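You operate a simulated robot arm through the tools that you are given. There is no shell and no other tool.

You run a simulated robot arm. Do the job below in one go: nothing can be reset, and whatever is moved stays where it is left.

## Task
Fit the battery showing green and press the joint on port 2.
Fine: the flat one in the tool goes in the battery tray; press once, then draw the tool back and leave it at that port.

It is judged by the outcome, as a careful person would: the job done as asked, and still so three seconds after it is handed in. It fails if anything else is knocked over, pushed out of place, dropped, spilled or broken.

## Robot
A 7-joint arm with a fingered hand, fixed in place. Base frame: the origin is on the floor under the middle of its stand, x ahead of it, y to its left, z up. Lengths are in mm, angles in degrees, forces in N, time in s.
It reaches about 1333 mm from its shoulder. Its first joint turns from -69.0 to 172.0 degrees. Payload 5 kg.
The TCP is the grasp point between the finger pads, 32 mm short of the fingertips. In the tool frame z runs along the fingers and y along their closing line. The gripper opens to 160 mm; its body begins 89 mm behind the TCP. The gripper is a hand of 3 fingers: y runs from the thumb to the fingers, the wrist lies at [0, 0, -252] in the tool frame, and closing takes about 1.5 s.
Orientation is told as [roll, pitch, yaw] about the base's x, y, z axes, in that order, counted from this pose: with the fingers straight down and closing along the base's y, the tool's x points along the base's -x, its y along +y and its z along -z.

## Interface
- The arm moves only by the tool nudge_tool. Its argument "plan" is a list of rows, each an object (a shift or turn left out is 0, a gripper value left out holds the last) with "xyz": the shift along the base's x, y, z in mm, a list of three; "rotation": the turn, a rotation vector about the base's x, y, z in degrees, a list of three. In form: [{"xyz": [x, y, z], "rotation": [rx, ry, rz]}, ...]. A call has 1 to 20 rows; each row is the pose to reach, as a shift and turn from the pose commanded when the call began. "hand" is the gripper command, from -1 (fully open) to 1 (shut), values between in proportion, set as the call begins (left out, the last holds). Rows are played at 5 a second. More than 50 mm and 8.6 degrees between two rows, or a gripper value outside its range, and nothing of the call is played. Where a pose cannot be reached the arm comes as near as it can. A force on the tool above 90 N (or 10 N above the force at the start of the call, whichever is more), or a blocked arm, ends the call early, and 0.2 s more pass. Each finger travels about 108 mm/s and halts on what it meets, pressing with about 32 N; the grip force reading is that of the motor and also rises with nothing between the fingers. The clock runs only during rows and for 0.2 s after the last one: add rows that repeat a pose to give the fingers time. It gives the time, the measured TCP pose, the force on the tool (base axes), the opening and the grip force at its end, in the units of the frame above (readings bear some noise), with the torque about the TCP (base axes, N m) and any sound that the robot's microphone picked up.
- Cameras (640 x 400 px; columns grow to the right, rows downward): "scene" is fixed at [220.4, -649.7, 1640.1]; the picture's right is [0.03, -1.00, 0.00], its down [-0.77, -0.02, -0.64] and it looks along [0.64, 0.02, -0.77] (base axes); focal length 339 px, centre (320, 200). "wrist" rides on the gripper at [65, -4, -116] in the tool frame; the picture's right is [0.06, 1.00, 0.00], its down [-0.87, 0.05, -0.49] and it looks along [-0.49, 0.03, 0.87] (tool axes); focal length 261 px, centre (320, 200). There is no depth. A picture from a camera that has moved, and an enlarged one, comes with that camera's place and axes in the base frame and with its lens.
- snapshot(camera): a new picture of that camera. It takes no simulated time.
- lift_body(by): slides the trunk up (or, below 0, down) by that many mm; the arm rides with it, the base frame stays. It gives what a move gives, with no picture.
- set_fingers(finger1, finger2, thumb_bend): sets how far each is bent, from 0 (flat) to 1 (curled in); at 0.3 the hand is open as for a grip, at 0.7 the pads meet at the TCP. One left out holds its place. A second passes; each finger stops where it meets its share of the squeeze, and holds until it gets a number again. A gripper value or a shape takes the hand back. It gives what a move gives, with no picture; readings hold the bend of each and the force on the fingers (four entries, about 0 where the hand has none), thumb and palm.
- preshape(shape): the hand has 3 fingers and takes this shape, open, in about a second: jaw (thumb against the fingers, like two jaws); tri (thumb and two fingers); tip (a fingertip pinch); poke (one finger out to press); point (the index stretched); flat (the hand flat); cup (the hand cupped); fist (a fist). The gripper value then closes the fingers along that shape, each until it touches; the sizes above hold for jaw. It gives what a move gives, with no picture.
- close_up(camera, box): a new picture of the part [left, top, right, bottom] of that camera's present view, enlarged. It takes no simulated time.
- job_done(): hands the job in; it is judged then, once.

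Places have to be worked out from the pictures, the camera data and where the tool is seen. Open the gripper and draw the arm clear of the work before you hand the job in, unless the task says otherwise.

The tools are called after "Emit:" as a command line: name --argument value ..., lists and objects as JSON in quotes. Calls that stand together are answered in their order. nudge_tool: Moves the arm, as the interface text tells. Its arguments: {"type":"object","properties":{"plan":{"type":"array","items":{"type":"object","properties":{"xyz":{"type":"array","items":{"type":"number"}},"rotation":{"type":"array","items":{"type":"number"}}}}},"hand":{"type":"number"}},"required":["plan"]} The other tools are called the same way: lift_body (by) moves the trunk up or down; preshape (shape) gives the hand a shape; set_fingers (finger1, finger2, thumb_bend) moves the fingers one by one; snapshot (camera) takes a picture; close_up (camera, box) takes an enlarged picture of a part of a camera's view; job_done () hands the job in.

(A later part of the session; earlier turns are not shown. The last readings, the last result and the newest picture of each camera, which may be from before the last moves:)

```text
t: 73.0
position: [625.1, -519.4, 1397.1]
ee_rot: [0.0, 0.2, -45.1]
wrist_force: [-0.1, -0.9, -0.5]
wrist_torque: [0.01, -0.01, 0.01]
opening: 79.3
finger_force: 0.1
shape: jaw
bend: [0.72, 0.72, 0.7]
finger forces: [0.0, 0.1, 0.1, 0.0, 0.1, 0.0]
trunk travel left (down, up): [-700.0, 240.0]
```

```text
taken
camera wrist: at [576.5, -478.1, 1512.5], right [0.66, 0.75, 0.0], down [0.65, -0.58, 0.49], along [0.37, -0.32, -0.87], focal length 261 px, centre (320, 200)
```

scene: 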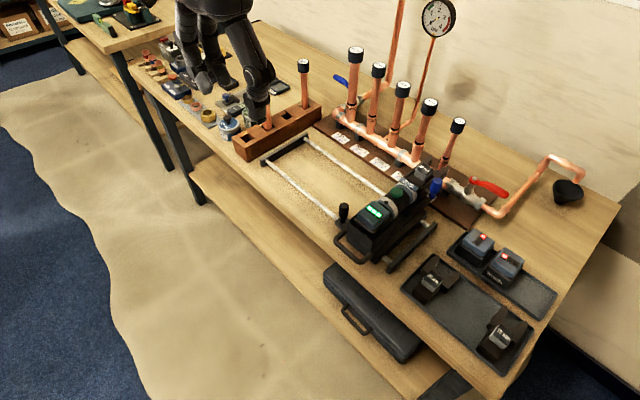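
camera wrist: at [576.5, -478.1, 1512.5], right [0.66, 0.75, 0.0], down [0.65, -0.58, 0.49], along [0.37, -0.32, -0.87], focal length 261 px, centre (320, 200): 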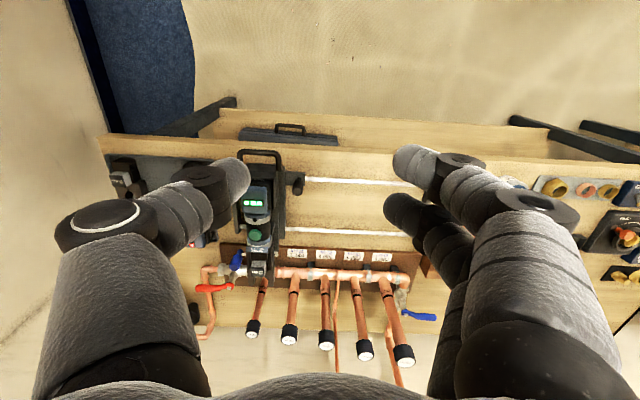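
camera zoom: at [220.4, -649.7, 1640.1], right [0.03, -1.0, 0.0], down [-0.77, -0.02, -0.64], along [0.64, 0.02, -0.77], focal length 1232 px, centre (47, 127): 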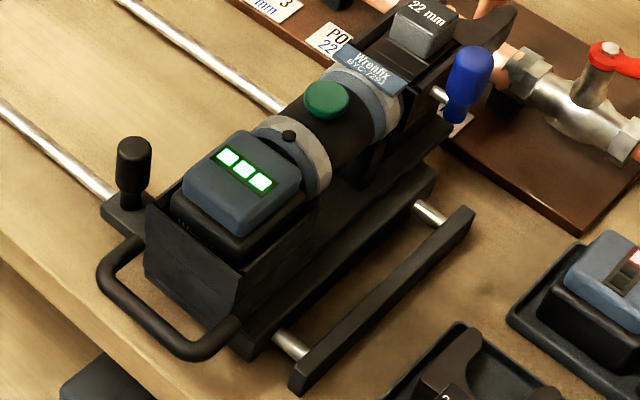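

The green battery is seated as the old one was. The plan for the slide is to grip the battery holder's outer side walls across a, then move the whole carriage. I return above the holder with the fingers opened to about 105 mm.

Emit:
nudge_tool --plan '[{"xyz": [6, -28, -30]}, {"xyz": [12, -56, -60]}, {"xyz": [18, -84, -90]}, {"xyz": [24, -113, -122]}, {"xyz": [30, -141, -154]}, {"xyz": [36, -170, -186]}, {"xyz": [42, -198, -217]}, {"xyz": [48, -226, -247]}, {"xyz": [48, -226, -247]}, {"xyz": [48, -226, -247]}]' --hand -0.3

Emit:
snapshot --camera "wrist"

Emit:
close_up --camera "wrist" --box '[230, 20, 430, 220]'

```text
t: 75.2
position: [673.2, -745.4, 1149.5]
ee_rot: [-0.1, -0.1, -45.0]
wrist_force: [0.0, 0.2, -0.6]
wrist_torque: [0.02, 0.09, 0.03]
opening: 103.4
finger_force: 0.0
shape: jaw
bend: [0.7, 0.7, 0.67]
finger forces: [0.1, 0.0, 0.0, 0.1, 0.0, 0.1]
trunk travel left (down, up): [-700.0, 240.0]
```

```text
taken
camera wrist: at [624.4, -703.1, 1264.6], right [0.66, 0.75, 0.0], down [0.65, -0.58, 0.49], along [0.37, -0.32, -0.87], focal length 261 px, centre (320, 200)
```

wrist: 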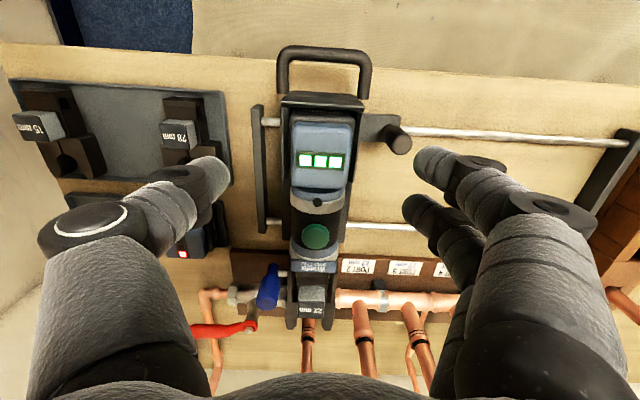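

```text
2.00 times, centred on (330, 120) of wrist
camera zoom: at [624.4, -703.1, 1264.6], right [0.66, 0.75, 0.0], down [0.65, -0.58, 0.49], along [0.37, -0.32, -0.87], focal length 521 px, centre (300, 360)
```

zoom: 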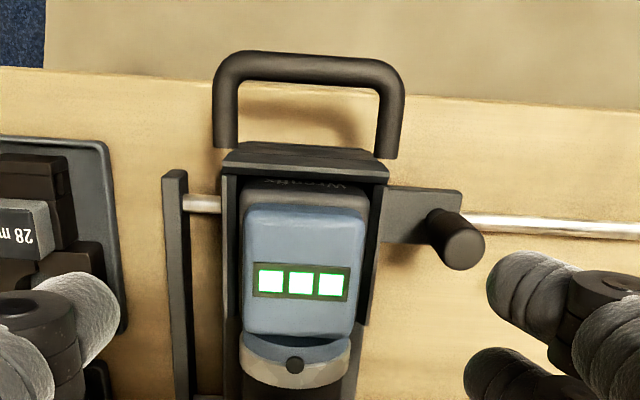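

Holder walls span about a=13 to 88, and the knob top (z≈985) lies just outside the finger path. I narrow the opening to about 90 mm and descend to TCP z≈1022 so the tips stay above the knob.

Emit:
nudge_tool --plan '[{"xyz": [0, 0, -20]}, {"xyz": [0, 0, -45]}, {"xyz": [0, 0, -70]}, {"xyz": [0, 0, -90]}, {"xyz": [0, 0, -110]}, {"xyz": [0, 0, -127]}, {"xyz": [0, 0, -127]}]' --hand -0.12

Emit:
snapshot --camera "wrist"

```text
t: 76.8
position: [676.2, -743.5, 1022.6]
ee_rot: [0.1, 0.0, -45.1]
wrist_force: [0.2, 0.2, 0.0]
wrist_torque: [-0.04, -0.02, 0.0]
opening: 90.5
finger_force: 0.1
shape: jaw
bend: [0.72, 0.72, 0.7]
finger forces: [0.1, 0.0, 0.0, 0.0, 0.0, 0.0]
trunk travel left (down, up): [-700.0, 240.0]
```

```text
taken
camera wrist: at [626.8, -702.4, 1139.2], right [0.66, 0.75, 0.0], down [0.65, -0.58, 0.49], along [0.37, -0.33, -0.87], focal length 261 px, centre (320, 200)
```

wrist: 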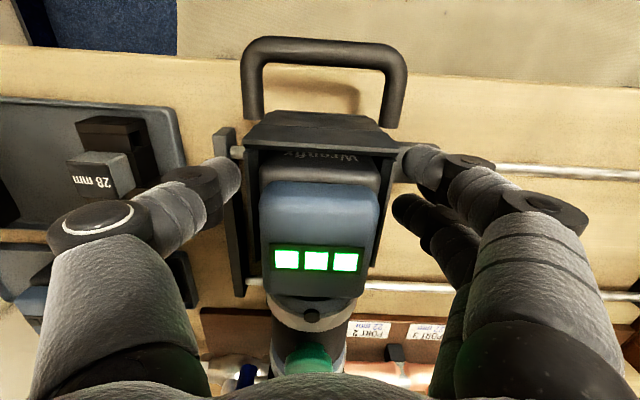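

Fingers straddle the holder's walls without contact. I close on them.

Emit:
nudge_tool --plan '[{"xyz": [0, 0, 0]}, {"xyz": [0, 0, 0]}, {"xyz": [0, 0, 0]}, {"xyz": [0, 0, 0]}, {"xyz": [0, 0, 0]}]' --hand 0.5

Emit:
snapshot --camera "wrist"

```text
t: 78.0
position: [675.7, -745.5, 1022.8]
ee_rot: [0.0, -0.1, -45.0]
wrist_force: [-0.8, 0.7, -2.6]
wrist_torque: [-0.01, 0.03, -0.02]
opening: 69.3
finger_force: 32.3
shape: jaw
bend: [0.73, 0.73, 0.7]
finger forces: [14.5, 14.5, 0.0, 0.1, 29.2, 0.1]
trunk travel left (down, up): [-700.0, 240.0]
```

```text
taken
camera wrist: at [627.0, -702.8, 1138.8], right [0.66, 0.75, 0.0], down [0.65, -0.58, 0.49], along [0.37, -0.32, -0.87], focal length 261 px, centre (320, 200)
```

wrist: 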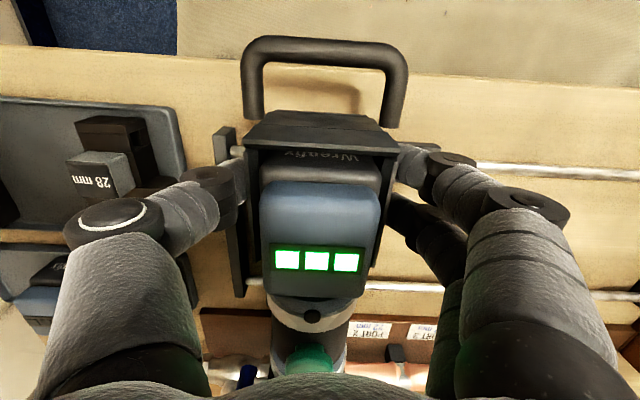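

Gripped on the holder walls. I test-slide the carriage 10 mm toward -a and watch force and motion.

Emit:
nudge_tool --plan '[{"xyz": [2, 2, 0]}, {"xyz": [4, 4, 0]}, {"xyz": [7, 7, 0]}, {"xyz": [7, 7, 0]}]'

Emit:
snapshot --camera "wrist"

```text
t: 79.0
position: [683.2, -738.6, 1022.5]
ee_rot: [0.0, 0.0, -45.0]
wrist_force: [-1.3, 0.1, 0.8]
wrist_torque: [-0.04, 0.07, -0.04]
opening: 69.1
finger_force: 31.8
shape: jaw
bend: [0.73, 0.73, 0.7]
finger forces: [15.7, 15.5, 0.0, 0.1, 32.1, 0.1]
trunk travel left (down, up): [-700.0, 240.0]
```

```text
taken
camera wrist: at [634.2, -695.8, 1138.6], right [0.66, 0.75, 0.0], down [0.65, -0.58, 0.49], along [0.37, -0.32, -0.87], focal length 261 px, centre (320, 200)
```

wrist: 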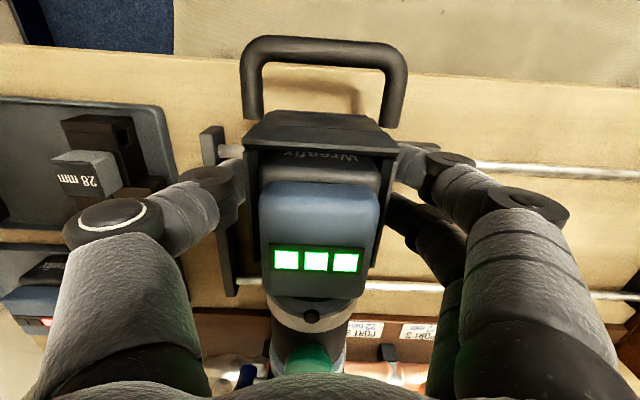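

The carriage glides easily with the hand (about 1 N). I continue to roughly one port pitch and then check alignment.

Emit:
nudge_tool --plan '[{"xyz": [7, 7, 0]}, {"xyz": [14, 14, 0]}, {"xyz": [21, 21, 0]}, {"xyz": [28, 28, 0]}, {"xyz": [35, 35, 0]}, {"xyz": [42, 42, 0]}, {"xyz": [48, 48, 0]}, {"xyz": [50.9, 50.9, 0]}, {"xyz": [50.9, 50.9, 0]}, {"xyz": [50.9, 50.9, 0]}]'

Emit:
snapshot --camera "wrist"

Emit:
snapshot --camera "scene"

```text
t: 81.2
position: [732.6, -687.2, 1022.2]
ee_rot: [-0.1, 0.0, -45.0]
wrist_force: [5.4, 1.9, 0.2]
wrist_torque: [0.02, -0.11, -0.06]
opening: 69.1
finger_force: 31.5
shape: jaw
bend: [0.73, 0.73, 0.7]
finger forces: [17.4, 17.3, 0.1, 0.0, 29.5, 0.0]
trunk travel left (down, up): [-700.0, 240.0]
```

```text
taken
camera wrist: at [684.8, -644.8, 1138.5], right [0.66, 0.75, 0.0], down [0.65, -0.58, 0.49], along [0.37, -0.32, -0.87], focal length 261 px, centre (320, 200)
```

wrist: 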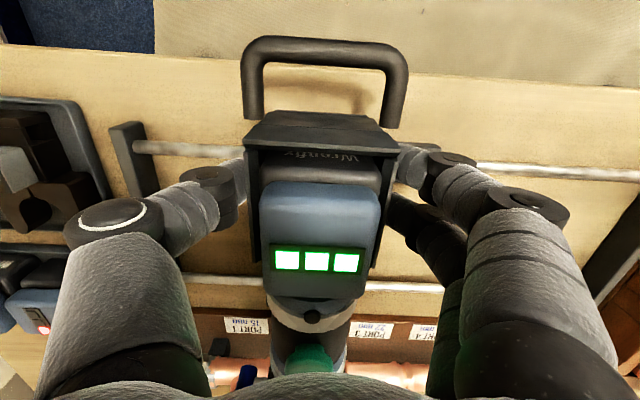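

```text
taken
```

scene: 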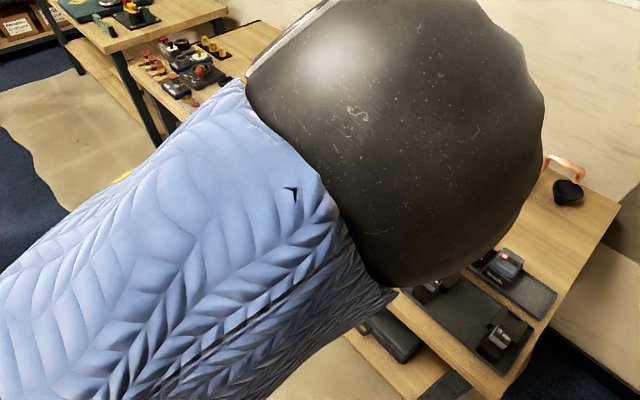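

The carriage is now between the PORT 1 and PORT 3 labels, and it pulls about 5 N further toward -a, like a detent just ahead. I nudge 2 mm more to see if the force balances.

Emit:
nudge_tool --plan '[{"xyz": [0.7, 0.7, 0]}, {"xyz": [1.4, 1.4, 0]}, {"xyz": [1.4, 1.4, 0]}]'

```text
t: 82.0
position: [733.6, -687.4, 1022.5]
ee_rot: [0.0, 0.0, -45.1]
wrist_force: [3.5, -0.3, 3.8]
wrist_torque: [0.01, -0.01, -0.01]
opening: 69.0
finger_force: 31.6
shape: jaw
bend: [0.73, 0.73, 0.7]
finger forces: [16.4, 16.5, 0.0, 0.0, 30.9, 0.0]
trunk travel left (down, up): [-700.0, 240.0]
```

The imbalance fell from 5 to about 2 N, so I go another 1.5 mm.

Emit:
nudge_tool --plan '[{"xyz": [0.5, 0.5, 0]}, {"xyz": [1.1, 1.1, 0]}, {"xyz": [1.1, 1.1, 0]}]'

```text
t: 82.8
position: [735.0, -684.2, 1022.3]
ee_rot: [0.0, -0.1, -45.0]
wrist_force: [0.3, -2.7, 5.7]
wrist_torque: [-0.05, -0.02, 0.05]
opening: 69.0
finger_force: 31.9
shape: jaw
bend: [0.73, 0.73, 0.7]
finger forces: [15.6, 15.8, 0.0, 0.0, 32.3, 0.1]
trunk travel left (down, up): [-700.0, 240.0]
```

The grip forces are balanced now (detent centre, about 85 mm pitch). I release, rise and check the jaw's alignment with port 2's pipe.

Emit:
nudge_tool --plan '[{"xyz": [0, 0, 0]}, {"xyz": [0, 0, 0]}, {"xyz": [0, 0, 0]}, {"xyz": [0, 0, 0]}]' --hand -0.12

Emit:
nudge_tool --plan '[{"xyz": [0, 0, 30]}, {"xyz": [0, 0, 70]}, {"xyz": [-10, 10, 110]}, {"xyz": [-30, 30, 150]}, {"xyz": [-50, 50, 190]}, {"xyz": [-70, 70, 230]}, {"xyz": [-70, 70, 270]}, {"xyz": [-70, 70, 270]}]'

Emit:
snapshot --camera "wrist"

Emit:
close_up --camera "wrist" --box '[230, 130, 430, 360]'

```text
t: 83.8
position: [735.2, -685.5, 1021.8]
ee_rot: [0.0, -0.1, -44.9]
wrist_force: [0.4, -0.2, 0.3]
wrist_torque: [0.02, -0.01, 0.01]
opening: 89.1
finger_force: 0.1
shape: jaw
bend: [0.72, 0.72, 0.7]
finger forces: [0.1, 0.0, 0.0, 0.0, 0.0, 0.1]
trunk travel left (down, up): [-700.0, 240.0]
```

```text
t: 85.6
position: [663.7, -614.7, 1292.9]
ee_rot: [-0.1, 0.0, -45.0]
wrist_force: [0.5, -0.9, 0.0]
wrist_torque: [0.01, -0.01, 0.0]
opening: 89.0
finger_force: 0.0
shape: jaw
bend: [0.72, 0.72, 0.7]
finger forces: [0.0, 0.0, 0.0, 0.0, 0.1, 0.0]
trunk travel left (down, up): [-700.0, 240.0]
```

```text
taken
camera wrist: at [615.2, -573.1, 1408.7], right [0.66, 0.75, 0.0], down [0.65, -0.58, 0.49], along [0.37, -0.32, -0.87], focal length 261 px, centre (320, 200)
```

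wrist: 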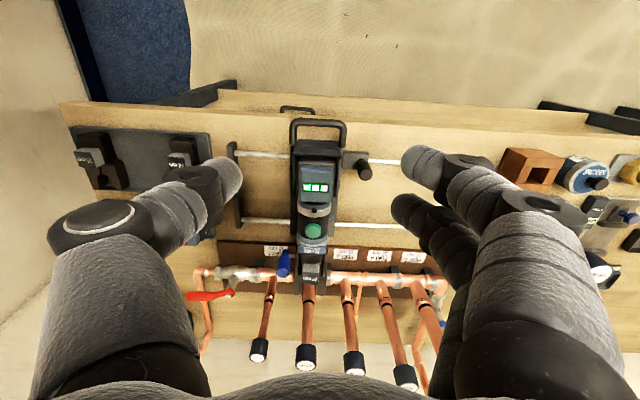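

```text
1.74 times, centred on (330, 245) of wrist
camera zoom: at [615.2, -573.1, 1408.7], right [0.66, 0.75, 0.0], down [0.65, -0.58, 0.49], along [0.37, -0.32, -0.87], focal length 453 px, centre (303, 122)
```

zoom: 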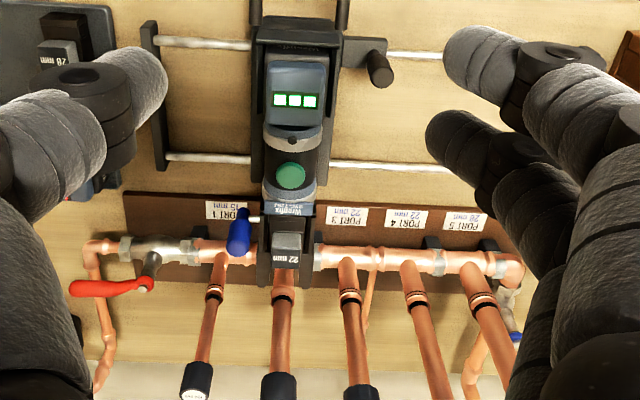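

The fork is lined up with port 2 (jaw a≈-34.5, pipe a≈-33.7) and still drawn back. I go back down to the holder to grip it again and advance the tool along +b.

Emit:
nudge_tool --plan '[{"xyz": [0, 0, -40]}, {"xyz": [20, -20, -80]}, {"xyz": [40, -40, -120]}, {"xyz": [60, -60, -160]}, {"xyz": [70, -70, -200]}, {"xyz": [70, -70, -240]}, {"xyz": [70, -70, -258]}, {"xyz": [70, -70, -270]}, {"xyz": [70, -70, -270]}]'

Emit:
nudge_tool --plan '[{"xyz": [0, 0, 0]}, {"xyz": [0, 0, 0]}, {"xyz": [0, 0, 0]}, {"xyz": [0, 0, 0]}, {"xyz": [0, 0, 0]}]' --hand 0.5

Emit:
snapshot --camera "wrist"

```text
t: 87.6
position: [734.8, -686.9, 1021.1]
ee_rot: [0.0, 0.0, -45.0]
wrist_force: [0.7, 0.3, 0.5]
wrist_torque: [0.01, -0.01, 0.04]
opening: 88.9
finger_force: 0.1
shape: jaw
bend: [0.72, 0.72, 0.7]
finger forces: [0.0, 0.1, 0.1, 0.0, 0.1, 0.0]
trunk travel left (down, up): [-700.0, 240.0]
```

```text
t: 88.8
position: [735.0, -686.8, 1020.5]
ee_rot: [0.0, 0.0, -45.0]
wrist_force: [0.1, 0.5, -1.3]
wrist_torque: [-0.01, 0.04, 0.04]
opening: 69.4
finger_force: 32.5
shape: jaw
bend: [0.73, 0.73, 0.7]
finger forces: [14.6, 14.6, 0.0, 0.1, 28.9, 0.0]
trunk travel left (down, up): [-700.0, 240.0]
```

```text
taken
camera wrist: at [686.6, -644.0, 1137.4], right [0.66, 0.75, 0.0], down [0.65, -0.58, 0.49], along [0.37, -0.33, -0.87], focal length 261 px, centre (320, 200)
```

wrist: 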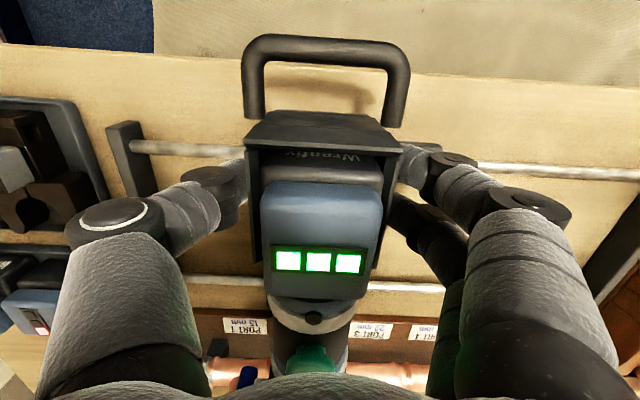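

Grip is balanced again. I test-push 15 mm toward the pipe (+b) and watch for slip.

Emit:
nudge_tool --plan '[{"xyz": [2.5, -2.5, 0]}, {"xyz": [5, -5, 0]}, {"xyz": [7.8, -7.8, 0]}, {"xyz": [10.6, -10.6, 0]}, {"xyz": [10.6, -10.6, 0]}]'

Emit:
snapshot --camera "wrist"

```text
t: 90.0
position: [745.8, -698.0, 1020.9]
ee_rot: [0.0, 0.0, -44.9]
wrist_force: [-0.6, 0.3, -3.0]
wrist_torque: [0.0, 0.0, 0.02]
opening: 69.6
finger_force: 32.0
shape: jaw
bend: [0.73, 0.73, 0.7]
finger forces: [14.9, 14.7, 0.1, 0.0, 30.3, 0.1]
trunk travel left (down, up): [-700.0, 240.0]
```

```text
taken
camera wrist: at [697.5, -654.5, 1137.5], right [0.66, 0.75, 0.0], down [0.65, -0.58, 0.49], along [0.37, -0.32, -0.87], focal length 261 px, centre (320, 200)
```

wrist: 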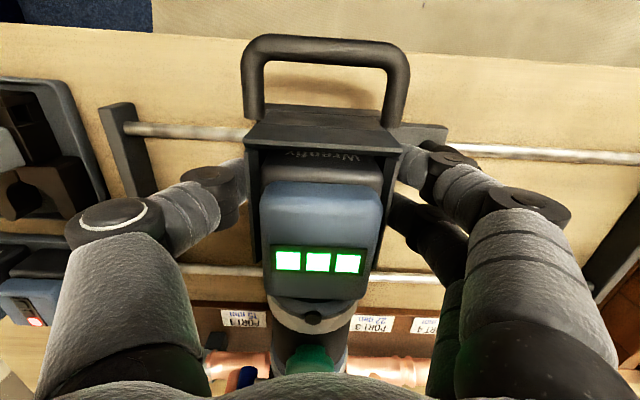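

It slides freely with no slip. I advance another 22 mm in small rows and check the force.

Emit:
nudge_tool --plan '[{"xyz": [2, -2, 0]}, {"xyz": [4, -4, 0]}, {"xyz": [6, -6, 0]}, {"xyz": [8, -8, 0]}, {"xyz": [10, -10, 0]}, {"xyz": [12, -12, 0]}, {"xyz": [14, -14, 0]}, {"xyz": [15.5, -15.5, 0]}, {"xyz": [15.5, -15.5, 0]}]'

Emit:
snapshot --camera "wrist"

```text
t: 92.0
position: [761.0, -712.2, 1021.8]
ee_rot: [0.0, 0.0, -45.0]
wrist_force: [-3.8, -2.0, -3.8]
wrist_torque: [-0.07, 0.09, 0.0]
opening: 69.2
finger_force: 32.2
shape: jaw
bend: [0.73, 0.73, 0.7]
finger forces: [14.5, 14.4, 0.0, 0.0, 32.5, 0.1]
trunk travel left (down, up): [-700.0, 240.0]
```

```text
taken
camera wrist: at [713.0, -669.4, 1137.5], right [0.66, 0.75, 0.0], down [0.65, -0.58, 0.49], along [0.37, -0.33, -0.87], focal length 261 px, centre (320, 200)
```

wrist: 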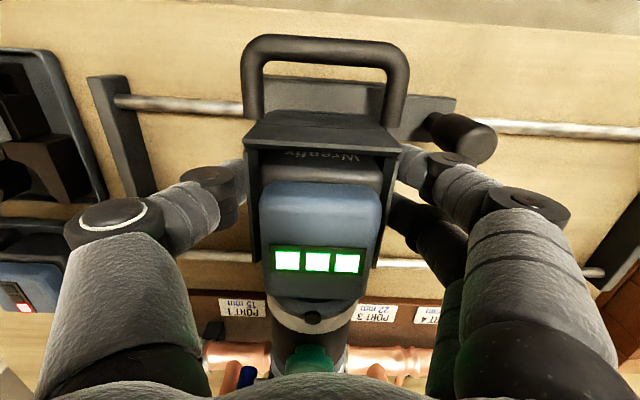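

Advanced 37 mm; a mild 4 N side load toward +a appeared. I ease the hand 1 mm toward +a while advancing 5 mm more and watch whether it goes away.

Emit:
nudge_tool --plan '[{"xyz": [0.7, -1.7, 0]}, {"xyz": [1.8, -3, 0]}, {"xyz": [2.8, -4.2, 0]}, {"xyz": [2.8, -4.2, 0]}]'

```text
t: 93.0
position: [764.1, -714.7, 1021.8]
ee_rot: [0.1, 0.0, -45.0]
wrist_force: [0.5, 2.3, -6.8]
wrist_torque: [0.06, 0.03, -0.02]
opening: 69.0
finger_force: 32.0
shape: jaw
bend: [0.73, 0.73, 0.7]
finger forces: [16.0, 15.7, 0.0, 0.1, 30.1, 0.0]
trunk travel left (down, up): [-700.0, 240.0]
```

Side load is nearly balanced. I continue in 5 mm steps (42 mm so far), watching for the jaw seating on the pipe.

Emit:
nudge_tool --plan '[{"xyz": [1.2, -1.2, 0]}, {"xyz": [2.4, -2.4, 0]}, {"xyz": [3.5, -3.5, 0]}, {"xyz": [3.5, -3.5, 0]}]'

Emit:
nudge_tool --plan '[{"xyz": [1.2, -1.2, 0]}, {"xyz": [2.4, -2.4, 0]}, {"xyz": [3.5, -3.5, 0]}, {"xyz": [3.5, -3.5, 0]}]'

Emit:
snapshot --camera "wrist"

```text
t: 94.0
position: [768.8, -719.6, 1021.7]
ee_rot: [0.0, 0.0, -45.1]
wrist_force: [1.4, 1.2, -9.1]
wrist_torque: [0.03, -0.05, 0.02]
opening: 69.2
finger_force: 31.8
shape: jaw
bend: [0.73, 0.73, 0.7]
finger forces: [15.9, 15.9, 0.1, 0.1, 29.9, 0.1]
trunk travel left (down, up): [-700.0, 240.0]
```

```text
t: 95.0
position: [771.2, -720.8, 1021.4]
ee_rot: [0.1, 0.0, -45.1]
wrist_force: [-4.7, 11.5, -11.1]
wrist_torque: [0.24, 0.11, 0.01]
opening: 69.2
finger_force: 31.8
shape: jaw
bend: [0.73, 0.73, 0.7]
finger forces: [16.2, 16.3, 0.0, 0.1, 29.1, 0.0]
trunk travel left (down, up): [-700.0, 240.0]
```

```text
taken
camera wrist: at [722.5, -679.5, 1137.9], right [0.66, 0.75, 0.0], down [0.65, -0.58, 0.49], along [0.37, -0.32, -0.87], focal length 261 px, centre (320, 200)
```

wrist: 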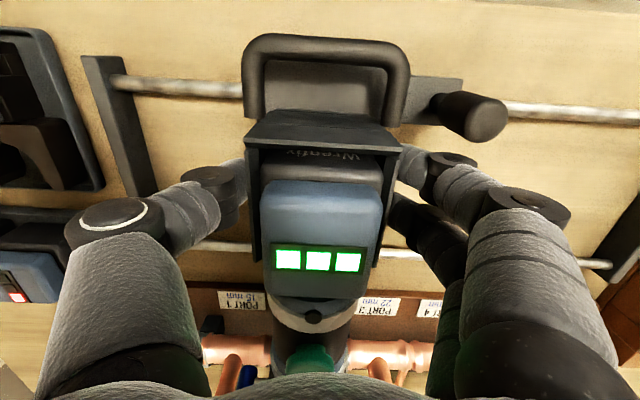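

Resistance of about 11 N along b appeared after about 50 mm of travel, which suggests the jaw is seated or at a stop. I press 2 mm more to confirm it's a hard stop.

Emit:
nudge_tool --plan '[{"xyz": [0.7, -0.7, 0]}, {"xyz": [1.4, -1.4, 0]}, {"xyz": [1.4, -1.4, 0]}]'

```text
t: 95.8
position: [771.6, -722.8, 1022.0]
ee_rot: [0.0, 0.0, -45.1]
wrist_force: [-19.7, 24.1, -16.9]
wrist_torque: [0.57, 0.39, 0.05]
opening: 69.2
finger_force: 32.7
shape: jaw
bend: [0.73, 0.73, 0.7]
finger forces: [15.6, 15.8, 0.1, 0.1, 28.9, 0.1]
trunk travel left (down, up): [-700.0, 240.0]
```

It's a hard stop (31 N for 2 mm), so the tool is fully forward. I back the command off to relieve the load, open the fingers and rise to view the jaw around the pipe.

Emit:
nudge_tool --plan '[{"xyz": [-1, 1, 0]}, {"xyz": [-2.4, 2.4, 0]}, {"xyz": [-2.4, 2.4, 0]}]'

Emit:
nudge_tool --plan '[{"xyz": [0, 0, 0]}, {"xyz": [0, 0, 0]}, {"xyz": [0, 0, 0]}, {"xyz": [0, 0, 0]}]' --hand -0.12

Emit:
nudge_tool --plan '[{"xyz": [0, 0, 30]}, {"xyz": [0, 0, 70]}, {"xyz": [-10, 10, 110]}, {"xyz": [-30, 30, 140]}, {"xyz": [-55, 55, 170]}, {"xyz": [-80, 80, 200]}, {"xyz": [-105, 105, 230]}, {"xyz": [-105, 105, 230]}]'

Emit:
snapshot --camera "wrist"

Emit:
close_up --camera "wrist" --box '[230, 180, 430, 360]'

```text
t: 96.6
position: [771.5, -722.6, 1022.4]
ee_rot: [0.0, 0.0, -45.1]
wrist_force: [-11.3, 13.8, -16.5]
wrist_torque: [0.33, 0.21, 0.06]
opening: 69.3
finger_force: 31.6
shape: jaw
bend: [0.73, 0.73, 0.7]
finger forces: [15.3, 15.6, 0.1, 0.1, 29.4, 0.0]
trunk travel left (down, up): [-700.0, 240.0]
```

```text
t: 97.6
position: [770.9, -720.7, 1021.7]
ee_rot: [0.0, 0.0, -45.1]
wrist_force: [0.0, -0.3, -0.5]
wrist_torque: [-0.01, 0.03, 0.02]
opening: 89.1
finger_force: 0.0
shape: jaw
bend: [0.72, 0.72, 0.7]
finger forces: [0.1, 0.0, 0.0, 0.0, 0.1, 0.0]
trunk travel left (down, up): [-700.0, 240.0]
```

```text
t: 99.4
position: [665.8, -619.4, 1252.5]
ee_rot: [0.0, 0.1, -45.0]
wrist_force: [0.3, 0.0, 0.0]
wrist_torque: [0.02, 0.01, -0.02]
opening: 89.1
finger_force: 0.1
shape: jaw
bend: [0.72, 0.72, 0.7]
finger forces: [0.1, 0.0, 0.0, 0.0, 0.1, 0.0]
trunk travel left (down, up): [-700.0, 240.0]
```

```text
taken
camera wrist: at [617.8, -577.1, 1368.3], right [0.66, 0.75, 0.0], down [0.65, -0.58, 0.49], along [0.37, -0.32, -0.87], focal length 261 px, centre (320, 200)
```

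wrist: 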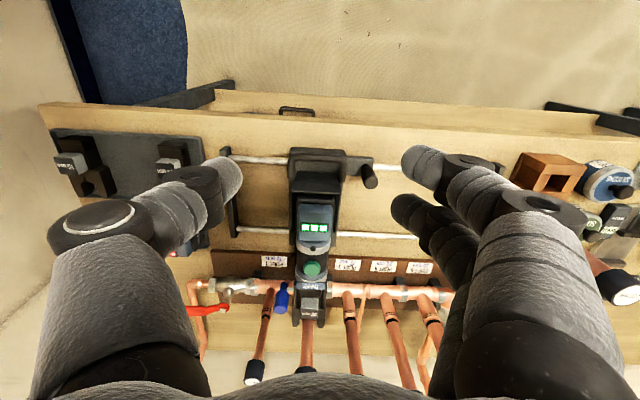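

```text
2.22 times, centred on (330, 270) of wrist
camera zoom: at [617.8, -577.1, 1368.3], right [0.66, 0.75, 0.0], down [0.65, -0.58, 0.49], along [0.37, -0.32, -0.87], focal length 579 px, centre (298, 44)
```

zoom: 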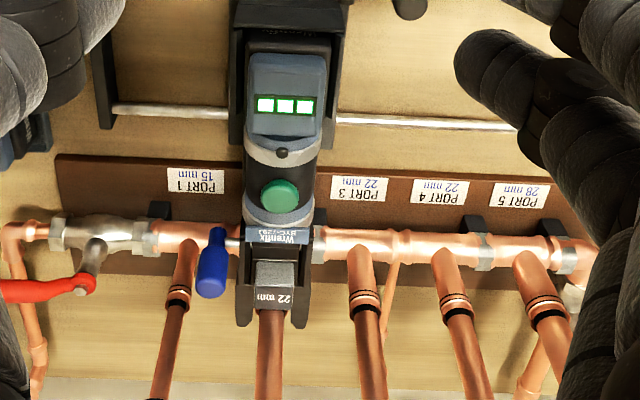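

The jaw now encloses port 2's joint. The green button works out at about a≈-33.5, b≈1148, z≈1053. I set the poke shape here in free space to see where the pressing fingertip is.

Emit:
preshape --shape "poke"

Emit:
snapshot --camera "wrist"

Emit:
snapshot --camera "scene"

```text
t: 100.3
position: [665.7, -618.6, 1252.0]
ee_rot: [0.0, 0.1, -45.0]
wrist_force: [-0.3, -0.8, -0.8]
wrist_torque: [0.02, 0.02, 0.03]
opening: 0.2
finger_force: 0.0
shape: poke
bend: [1.0, 1.0, 0.46]
finger forces: [0.0, 0.1, 0.0, 0.1, 0.1, 0.0]
trunk travel left (down, up): [-700.0, 240.0]
```

```text
taken
camera wrist: at [617.0, -576.5, 1369.2], right [0.66, 0.75, 0.0], down [0.65, -0.58, 0.49], along [0.37, -0.32, -0.87], focal length 261 px, centre (320, 200)
```

wrist: 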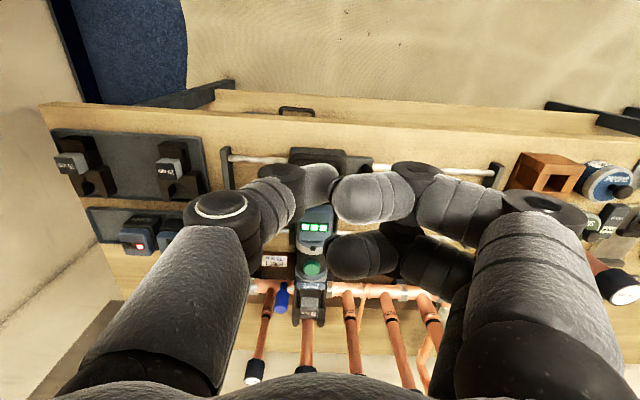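

```text
taken
```

scene: 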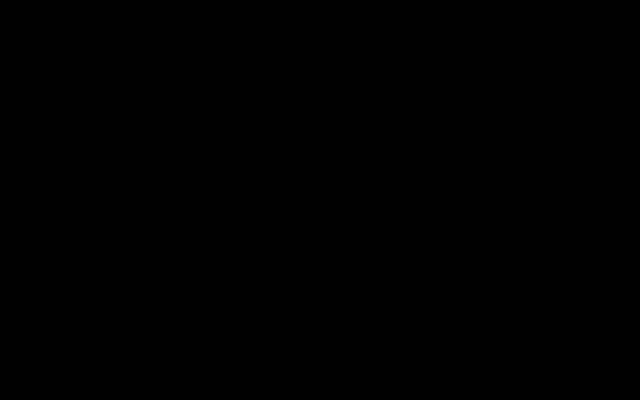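

The finger layout in this shape is unclear from above. I move to where the scene camera can see the hand's profile.

Emit:
nudge_tool --plan '[{"xyz": [-10, 17, 34], "rotation": [0, 0, 7.5]}, {"xyz": [-19, 34, 68], "rotation": [0, 0, 15]}, {"xyz": [-28, 51, 102], "rotation": [0, 0, 22.5]}, {"xyz": [-38, 69, 136], "rotation": [0, 0, 30]}, {"xyz": [-47, 86, 170], "rotation": [0, 0, 37.5]}, {"xyz": [-57, 103, 203], "rotation": [0, 0, 45]}, {"xyz": [-57, 103, 203], "rotation": [0, 0, 45]}]'

Emit:
close_up --camera "scene" --box '[110, 0, 310, 110]'

Emit:
close_up --camera "scene" --box '[325, 100, 465, 275]'

```text
t: 101.9
position: [610.2, -513.8, 1455.6]
ee_rot: [0.1, 0.2, 0.0]
wrist_force: [-0.8, 0.1, -1.0]
wrist_torque: [0.0, 0.0, 0.01]
opening: 0.1
finger_force: 0.0
shape: poke
bend: [1.0, 1.0, 0.46]
finger forces: [0.0, 0.1, 0.0, 0.0, 0.0, 0.0]
trunk travel left (down, up): [-700.0, 240.0]
```

```text
3.20 times, centred on (210, 55) of scene
camera zoom: at [220.4, -649.7, 1640.1], right [0.03, -1.0, 0.0], down [-0.77, -0.02, -0.64], along [0.64, 0.02, -0.77], focal length 1085 px, centre (672, 664)
```

zoom: 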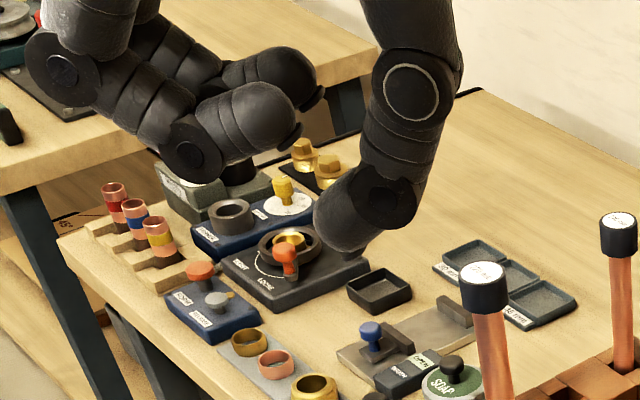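

```text
2.29 times, centred on (395, 188) of scene
camera zoom: at [220.4, -649.7, 1640.1], right [0.03, -1.0, 0.0], down [-0.77, -0.02, -0.64], along [0.64, 0.02, -0.77], focal length 775 px, centre (149, 229)
```

zoom: 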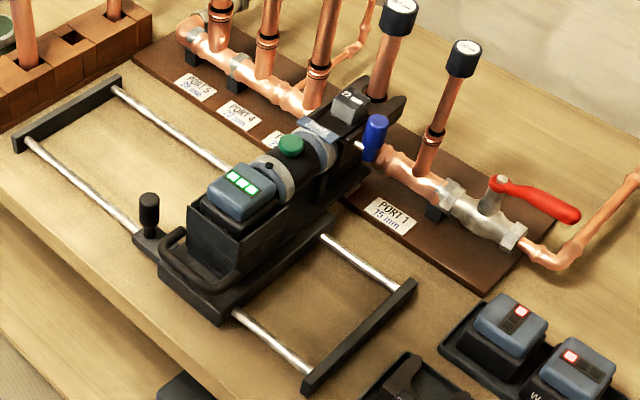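

In poke the thumb tip is lowest, about 35 mm below the TCP and near the hand's axis. I also look at the point shape for comparison.

Emit:
preshape --shape "point"

Emit:
close_up --camera "scene" --box '[110, 0, 310, 110]'

Emit:
snapshot --camera "wrist"

```text
t: 102.8
position: [609.3, -513.8, 1455.0]
ee_rot: [0.0, 0.0, 0.0]
wrist_force: [-0.5, -0.2, 0.1]
wrist_torque: [0.01, 0.01, 0.01]
opening: 0.1
finger_force: 0.1
shape: point
bend: [0.37, 1.0, 0.43]
finger forces: [0.1, 0.1, 0.0, 0.1, 0.0, 0.1]
trunk travel left (down, up): [-700.0, 240.0]
```

```text
3.20 times, centred on (210, 55) of scene
camera zoom: at [220.4, -649.7, 1640.1], right [0.03, -1.0, 0.0], down [-0.77, -0.02, -0.64], along [0.64, 0.02, -0.77], focal length 1085 px, centre (672, 664)
```

zoom: 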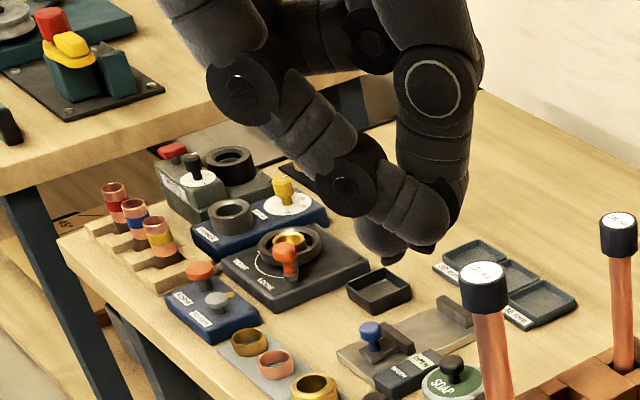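

```text
taken
camera wrist: at [544.0, -518.8, 1572.1], right [-0.06, 1.0, 0.0], down [0.87, 0.05, 0.49], along [0.49, 0.03, -0.87], focal length 261 px, centre (320, 200)
```

wrist: 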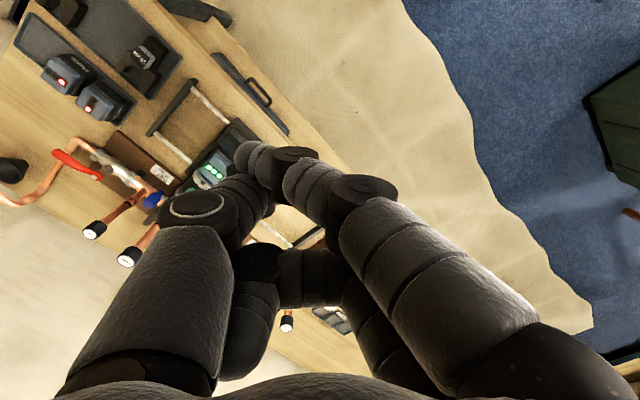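

Poke is the better choice since its thumb tip is isolated. I set poke again and go to 60 mm above the button with yaw -45°.

Emit:
preshape --shape "poke"

Emit:
nudge_tool --plan '[{"xyz": [18, -23, -20], "rotation": [0, 0, -4]}, {"xyz": [37, -46, -45], "rotation": [0, 0, -8]}, {"xyz": [55, -69, -70], "rotation": [0, 0, -12]}, {"xyz": [74, -92, -95], "rotation": [0, 0, -16]}, {"xyz": [92, -115, -120], "rotation": [0, 0, -20]}, {"xyz": [111, -138, -145], "rotation": [0, 0, -24]}, {"xyz": [129, -161, -170], "rotation": [0, 0, -28]}, {"xyz": [148, -184, -195], "rotation": [0, 0, -32]}, {"xyz": [166, -207, -220], "rotation": [0, 0, -36]}, {"xyz": [185, -230, -245], "rotation": [0, 0, -40]}, {"xyz": [204, -253, -270], "rotation": [0, 0, -44]}, {"xyz": [222, -276.4, -290], "rotation": [0, 0, -45]}, {"xyz": [222, -276.4, -305], "rotation": [0, 0, -45]}, {"xyz": [222, -276.4, -305], "rotation": [0, 0, -45]}]'

Emit:
snapshot --camera "wrist"

Emit:
snapshot --camera "scene"

```text
t: 103.7
position: [608.1, -513.8, 1456.0]
ee_rot: [0.0, 0.0, 0.0]
wrist_force: [0.7, -1.3, 0.5]
wrist_torque: [-0.01, -0.01, -0.04]
opening: 0.0
finger_force: 0.0
shape: poke
bend: [1.0, 1.0, 0.46]
finger forces: [0.0, 0.0, 0.0, 0.0, 0.1, 0.0]
trunk travel left (down, up): [-700.0, 240.0]
```

```text
t: 106.7
position: [832.3, -789.7, 1148.6]
ee_rot: [0.0, 0.0, -45.0]
wrist_force: [0.0, 0.8, -0.1]
wrist_torque: [0.02, 0.06, -0.02]
opening: 0.3
finger_force: 0.1
shape: poke
bend: [1.0, 1.0, 0.46]
finger forces: [0.0, 0.1, 0.1, 0.0, 0.1, 0.0]
trunk travel left (down, up): [-700.0, 240.0]
```

```text
taken
camera wrist: at [783.8, -747.0, 1265.8], right [0.66, 0.75, 0.0], down [0.65, -0.58, 0.49], along [0.37, -0.33, -0.87], focal length 261 px, centre (320, 200)
```

wrist: 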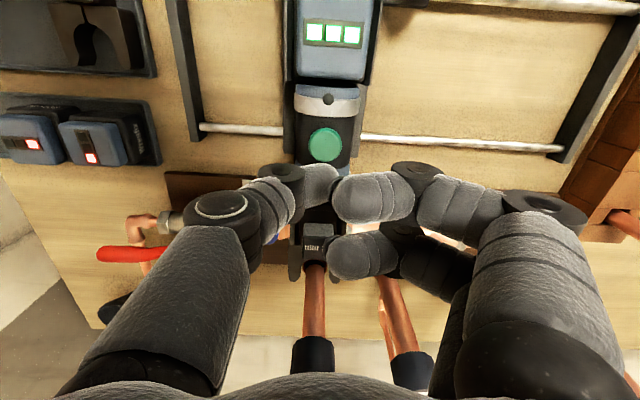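

```text
taken
```

scene: 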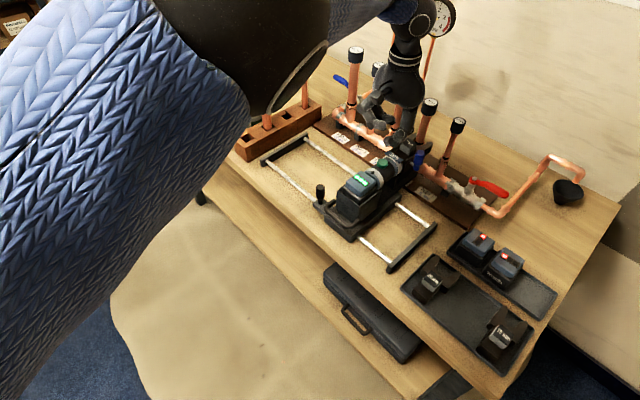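

The hand is above the button; from this view the button is at a≈-34.4, b≈1148.8, and the thumb tip should land there. I enlarge the scene view to confirm before descending.

Emit:
close_up --camera "scene" --box '[330, 60, 470, 220]'

Emit:
nudge_tool --plan '[{"xyz": [0, 0, -10]}, {"xyz": [0, 0, -20]}, {"xyz": [0, 0, -30]}, {"xyz": [0, 0, -40]}, {"xyz": [0, 0, -40]}]'

Emit:
close_up --camera "scene" --box '[330, 60, 470, 220]'

Emit:
snapshot --camera "wrist"

```text
2.50 times, centred on (400, 140) of scene
camera zoom: at [220.4, -649.7, 1640.1], right [0.03, -1.0, 0.0], down [-0.77, -0.02, -0.64], along [0.64, 0.02, -0.77], focal length 847 px, centre (120, 350)
```

zoom: 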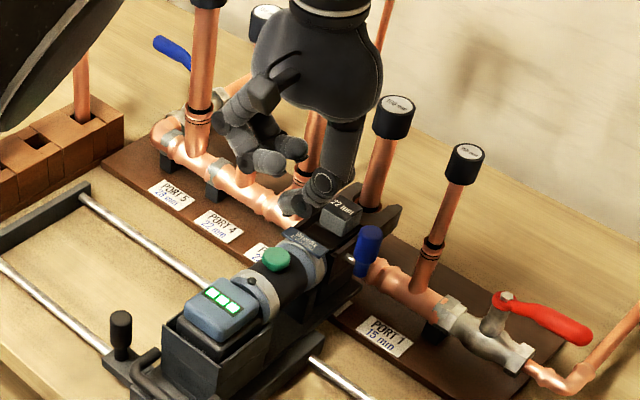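

```text
t: 107.9
position: [830.8, -790.8, 1110.4]
ee_rot: [-0.1, -0.1, -45.0]
wrist_force: [-0.9, -0.5, 0.1]
wrist_torque: [0.0, -0.01, 0.0]
opening: 0.0
finger_force: 0.0
shape: poke
bend: [1.0, 1.0, 0.46]
finger forces: [0.1, 0.0, 0.0, 0.0, 0.0, 0.0]
trunk travel left (down, up): [-700.0, 240.0]
```

```text
2.50 times, centred on (400, 140) of scene
camera zoom: at [220.4, -649.7, 1640.1], right [0.03, -1.0, 0.0], down [-0.77, -0.02, -0.64], along [0.64, 0.02, -0.77], focal length 847 px, centre (120, 350)
```

zoom: 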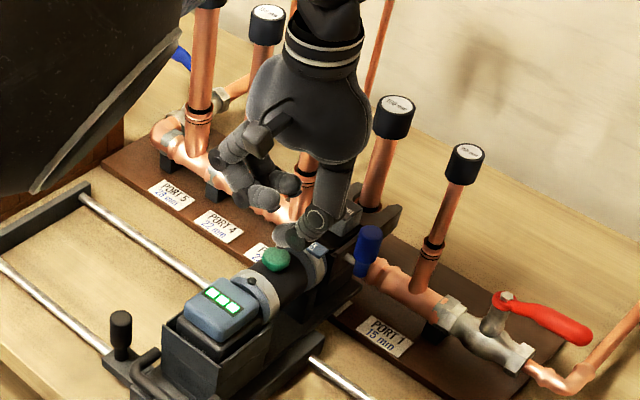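

```text
taken
camera wrist: at [782.4, -747.4, 1226.3], right [0.66, 0.75, 0.0], down [0.65, -0.58, 0.49], along [0.37, -0.32, -0.87], focal length 261 px, centre (320, 200)
```

wrist: 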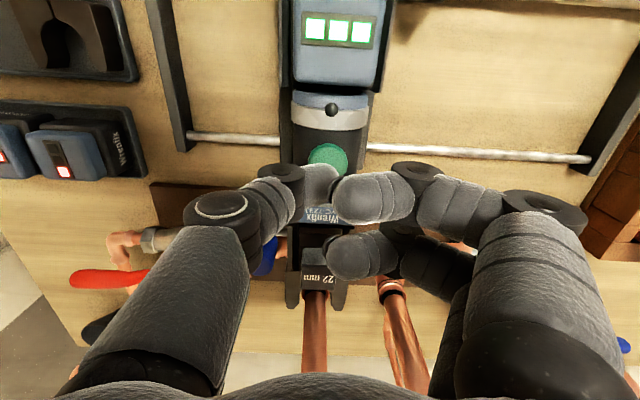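

The tip is about 20 mm above the button and nearly centred. I trim 2 mm toward -a and come down to just above it.

Emit:
nudge_tool --plan '[{"xyz": [1.4, 1.4, -5]}, {"xyz": [1.4, 1.4, -10]}, {"xyz": [1.4, 1.4, -14]}, {"xyz": [1.4, 1.4, -14]}]'

Emit:
close_up --camera "scene" --box '[350, 130, 430, 190]'

Emit:
close_up --camera "wrist" --box '[260, 80, 420, 240]'

```text
t: 108.9
position: [831.2, -789.0, 1095.8]
ee_rot: [0.0, 0.0, -45.1]
wrist_force: [0.2, 0.1, 0.3]
wrist_torque: [0.0, -0.01, 0.0]
opening: 0.0
finger_force: 0.1
shape: poke
bend: [1.0, 1.0, 0.46]
finger forces: [0.0, 0.0, 0.0, 0.0, 0.1, 0.1]
trunk travel left (down, up): [-700.0, 240.0]
```

```text
6.67 times, centred on (390, 160) of scene
camera zoom: at [220.4, -649.7, 1640.1], right [0.03, -1.0, 0.0], down [-0.77, -0.02, -0.64], along [0.64, 0.02, -0.77], focal length 2260 px, centre (-147, 467)
```

zoom: 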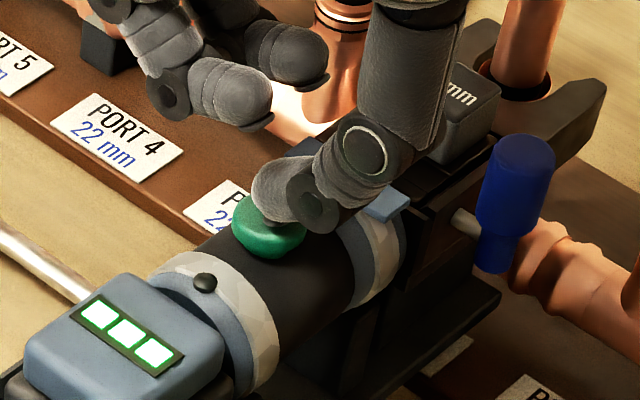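

```text
2.50 times, centred on (340, 160) of wrist
camera zoom: at [782.9, -746.7, 1211.6], right [0.66, 0.75, 0.0], down [0.65, -0.58, 0.49], along [0.37, -0.33, -0.87], focal length 652 px, centre (270, 300)
```

zoom: 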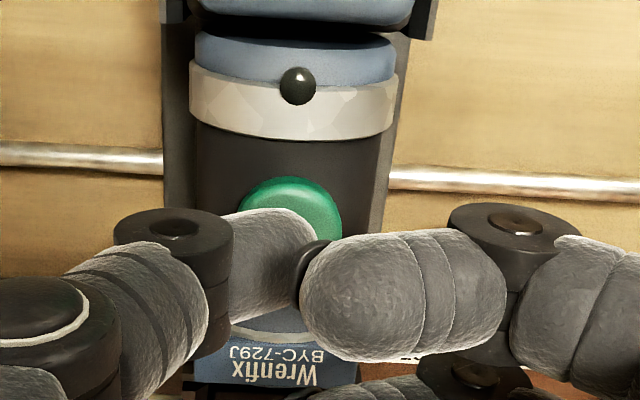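

The thumb tip is directly over the button (about 3 mm toward +b). I trim that and lower in small steps, watching for force and sound.

Emit:
nudge_tool --plan '[{"xyz": [-2.1, 2.1, -2]}, {"xyz": [-2.1, 2.1, -4]}, {"xyz": [-2.1, 2.1, -4]}]'

Emit:
nudge_tool --plan '[{"xyz": [0, 0, -1]}, {"xyz": [0, 0, -2]}, {"xyz": [0, 0, -2]}]'

```text
t: 109.7
position: [829.6, -786.7, 1091.6]
ee_rot: [-0.1, 0.0, -45.0]
wrist_force: [0.5, 0.7, 0.1]
wrist_torque: [0.01, -0.02, 0.03]
opening: 0.1
finger_force: 0.1
shape: poke
bend: [1.0, 1.0, 0.46]
finger forces: [0.0, 0.0, 0.0, 0.0, 0.8, 0.0]
trunk travel left (down, up): [-700.0, 240.0]
```

```text
t: 110.5
position: [829.6, -785.8, 1089.5]
ee_rot: [0.0, 0.0, -45.0]
wrist_force: [0.8, 0.5, 1.5]
wrist_torque: [0.05, 0.04, 0.03]
opening: 0.0
finger_force: 0.0
shape: poke
bend: [1.0, 1.0, 0.46]
finger forces: [0.0, 0.0, 0.0, 0.1, 1.7, 0.0]
trunk travel left (down, up): [-700.0, 240.0]
```

Thumb contact has begun (1.7 N). I press on in one continuous stroke of 4 mm and hold briefly.

Emit:
nudge_tool --plan '[{"xyz": [0, 0, -1]}, {"xyz": [0, 0, -2]}, {"xyz": [0, 0, -3]}, {"xyz": [0, 0, -4]}, {"xyz": [0, 0, -4]}]'

```text
t: 111.7
position: [830.2, -787.4, 1086.1]
ee_rot: [0.0, 0.0, -45.0]
wrist_force: [1.2, -0.3, 2.5]
wrist_torque: [-0.02, -0.01, 0.01]
opening: 0.0
finger_force: 0.1
shape: poke
bend: [1.0, 1.0, 0.46]
finger forces: [0.0, 0.0, 0.1, 0.0, 3.3, 0.1]
trunk travel left (down, up): [-700.0, 240.0]
heard: click
```

A click was heard, so the button has triggered. I hold still a moment and listen for the press cycle.

Emit:
nudge_tool --plan '[{"xyz": [0, 0, 0]}, {"xyz": [0, 0, 0]}, {"xyz": [0, 0, 0]}, {"xyz": [0, 0, 0]}, {"xyz": [0, 0, 0]}]'

Emit:
close_up --camera "scene" --box '[350, 100, 450, 190]'

```text
t: 112.9
position: [830.6, -786.2, 1086.4]
ee_rot: [0.0, -0.1, -44.9]
wrist_force: [1.1, -0.9, 3.0]
wrist_torque: [0.01, -0.08, 0.0]
opening: 0.2
finger_force: 0.0
shape: poke
bend: [1.0, 1.0, 0.46]
finger forces: [0.0, 0.0, 0.0, 0.1, 3.4, 0.0]
trunk travel left (down, up): [-700.0, 240.0]
```

```text
4.44 times, centred on (400, 145) of scene
camera zoom: at [220.4, -649.7, 1640.1], right [0.03, -1.0, 0.0], down [-0.77, -0.02, -0.64], along [0.64, 0.02, -0.77], focal length 1506 px, centre (-36, 444)
```

zoom: 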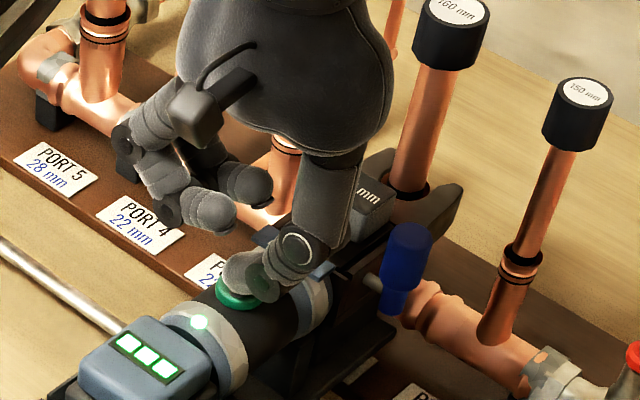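

The indicator lamp on the collar is now lit green, so the tool has run. I raise the thumb straight off the button.

Emit:
nudge_tool --plan '[{"xyz": [0, 0, 5]}, {"xyz": [0, 0, 15]}, {"xyz": [0, 0, 30]}, {"xyz": [0, 0, 50]}, {"xyz": [0, 0, 75]}, {"xyz": [0, 0, 75]}]'

Emit:
close_up --camera "scene" --box '[340, 80, 460, 220]'

Emit:
close_up --camera "wrist" --box '[220, 0, 420, 200]'

```text
t: 114.3
position: [830.7, -786.4, 1158.2]
ee_rot: [0.1, 0.1, -45.0]
wrist_force: [0.4, 0.2, -1.0]
wrist_torque: [-0.02, -0.01, 0.01]
opening: 0.0
finger_force: 0.1
shape: poke
bend: [1.0, 1.0, 0.46]
finger forces: [0.0, 0.1, 0.1, 0.0, 0.0, 0.0]
trunk travel left (down, up): [-700.0, 240.0]
```

```text
2.86 times, centred on (400, 150) of scene
camera zoom: at [220.4, -649.7, 1640.1], right [0.03, -1.0, 0.0], down [-0.77, -0.02, -0.64], along [0.64, 0.02, -0.77], focal length 968 px, centre (91, 343)
```

zoom: 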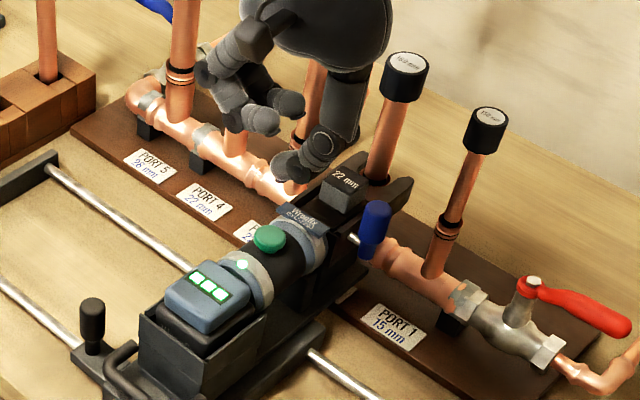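

```text
2.00 times, centred on (320, 100) of wrist
camera zoom: at [781.5, -744.5, 1275.7], right [0.66, 0.75, 0.0], down [0.65, -0.58, 0.49], along [0.37, -0.32, -0.87], focal length 521 px, centre (320, 400)
```

zoom: 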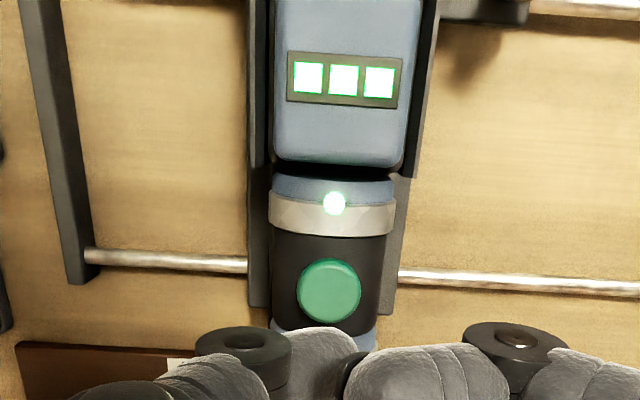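

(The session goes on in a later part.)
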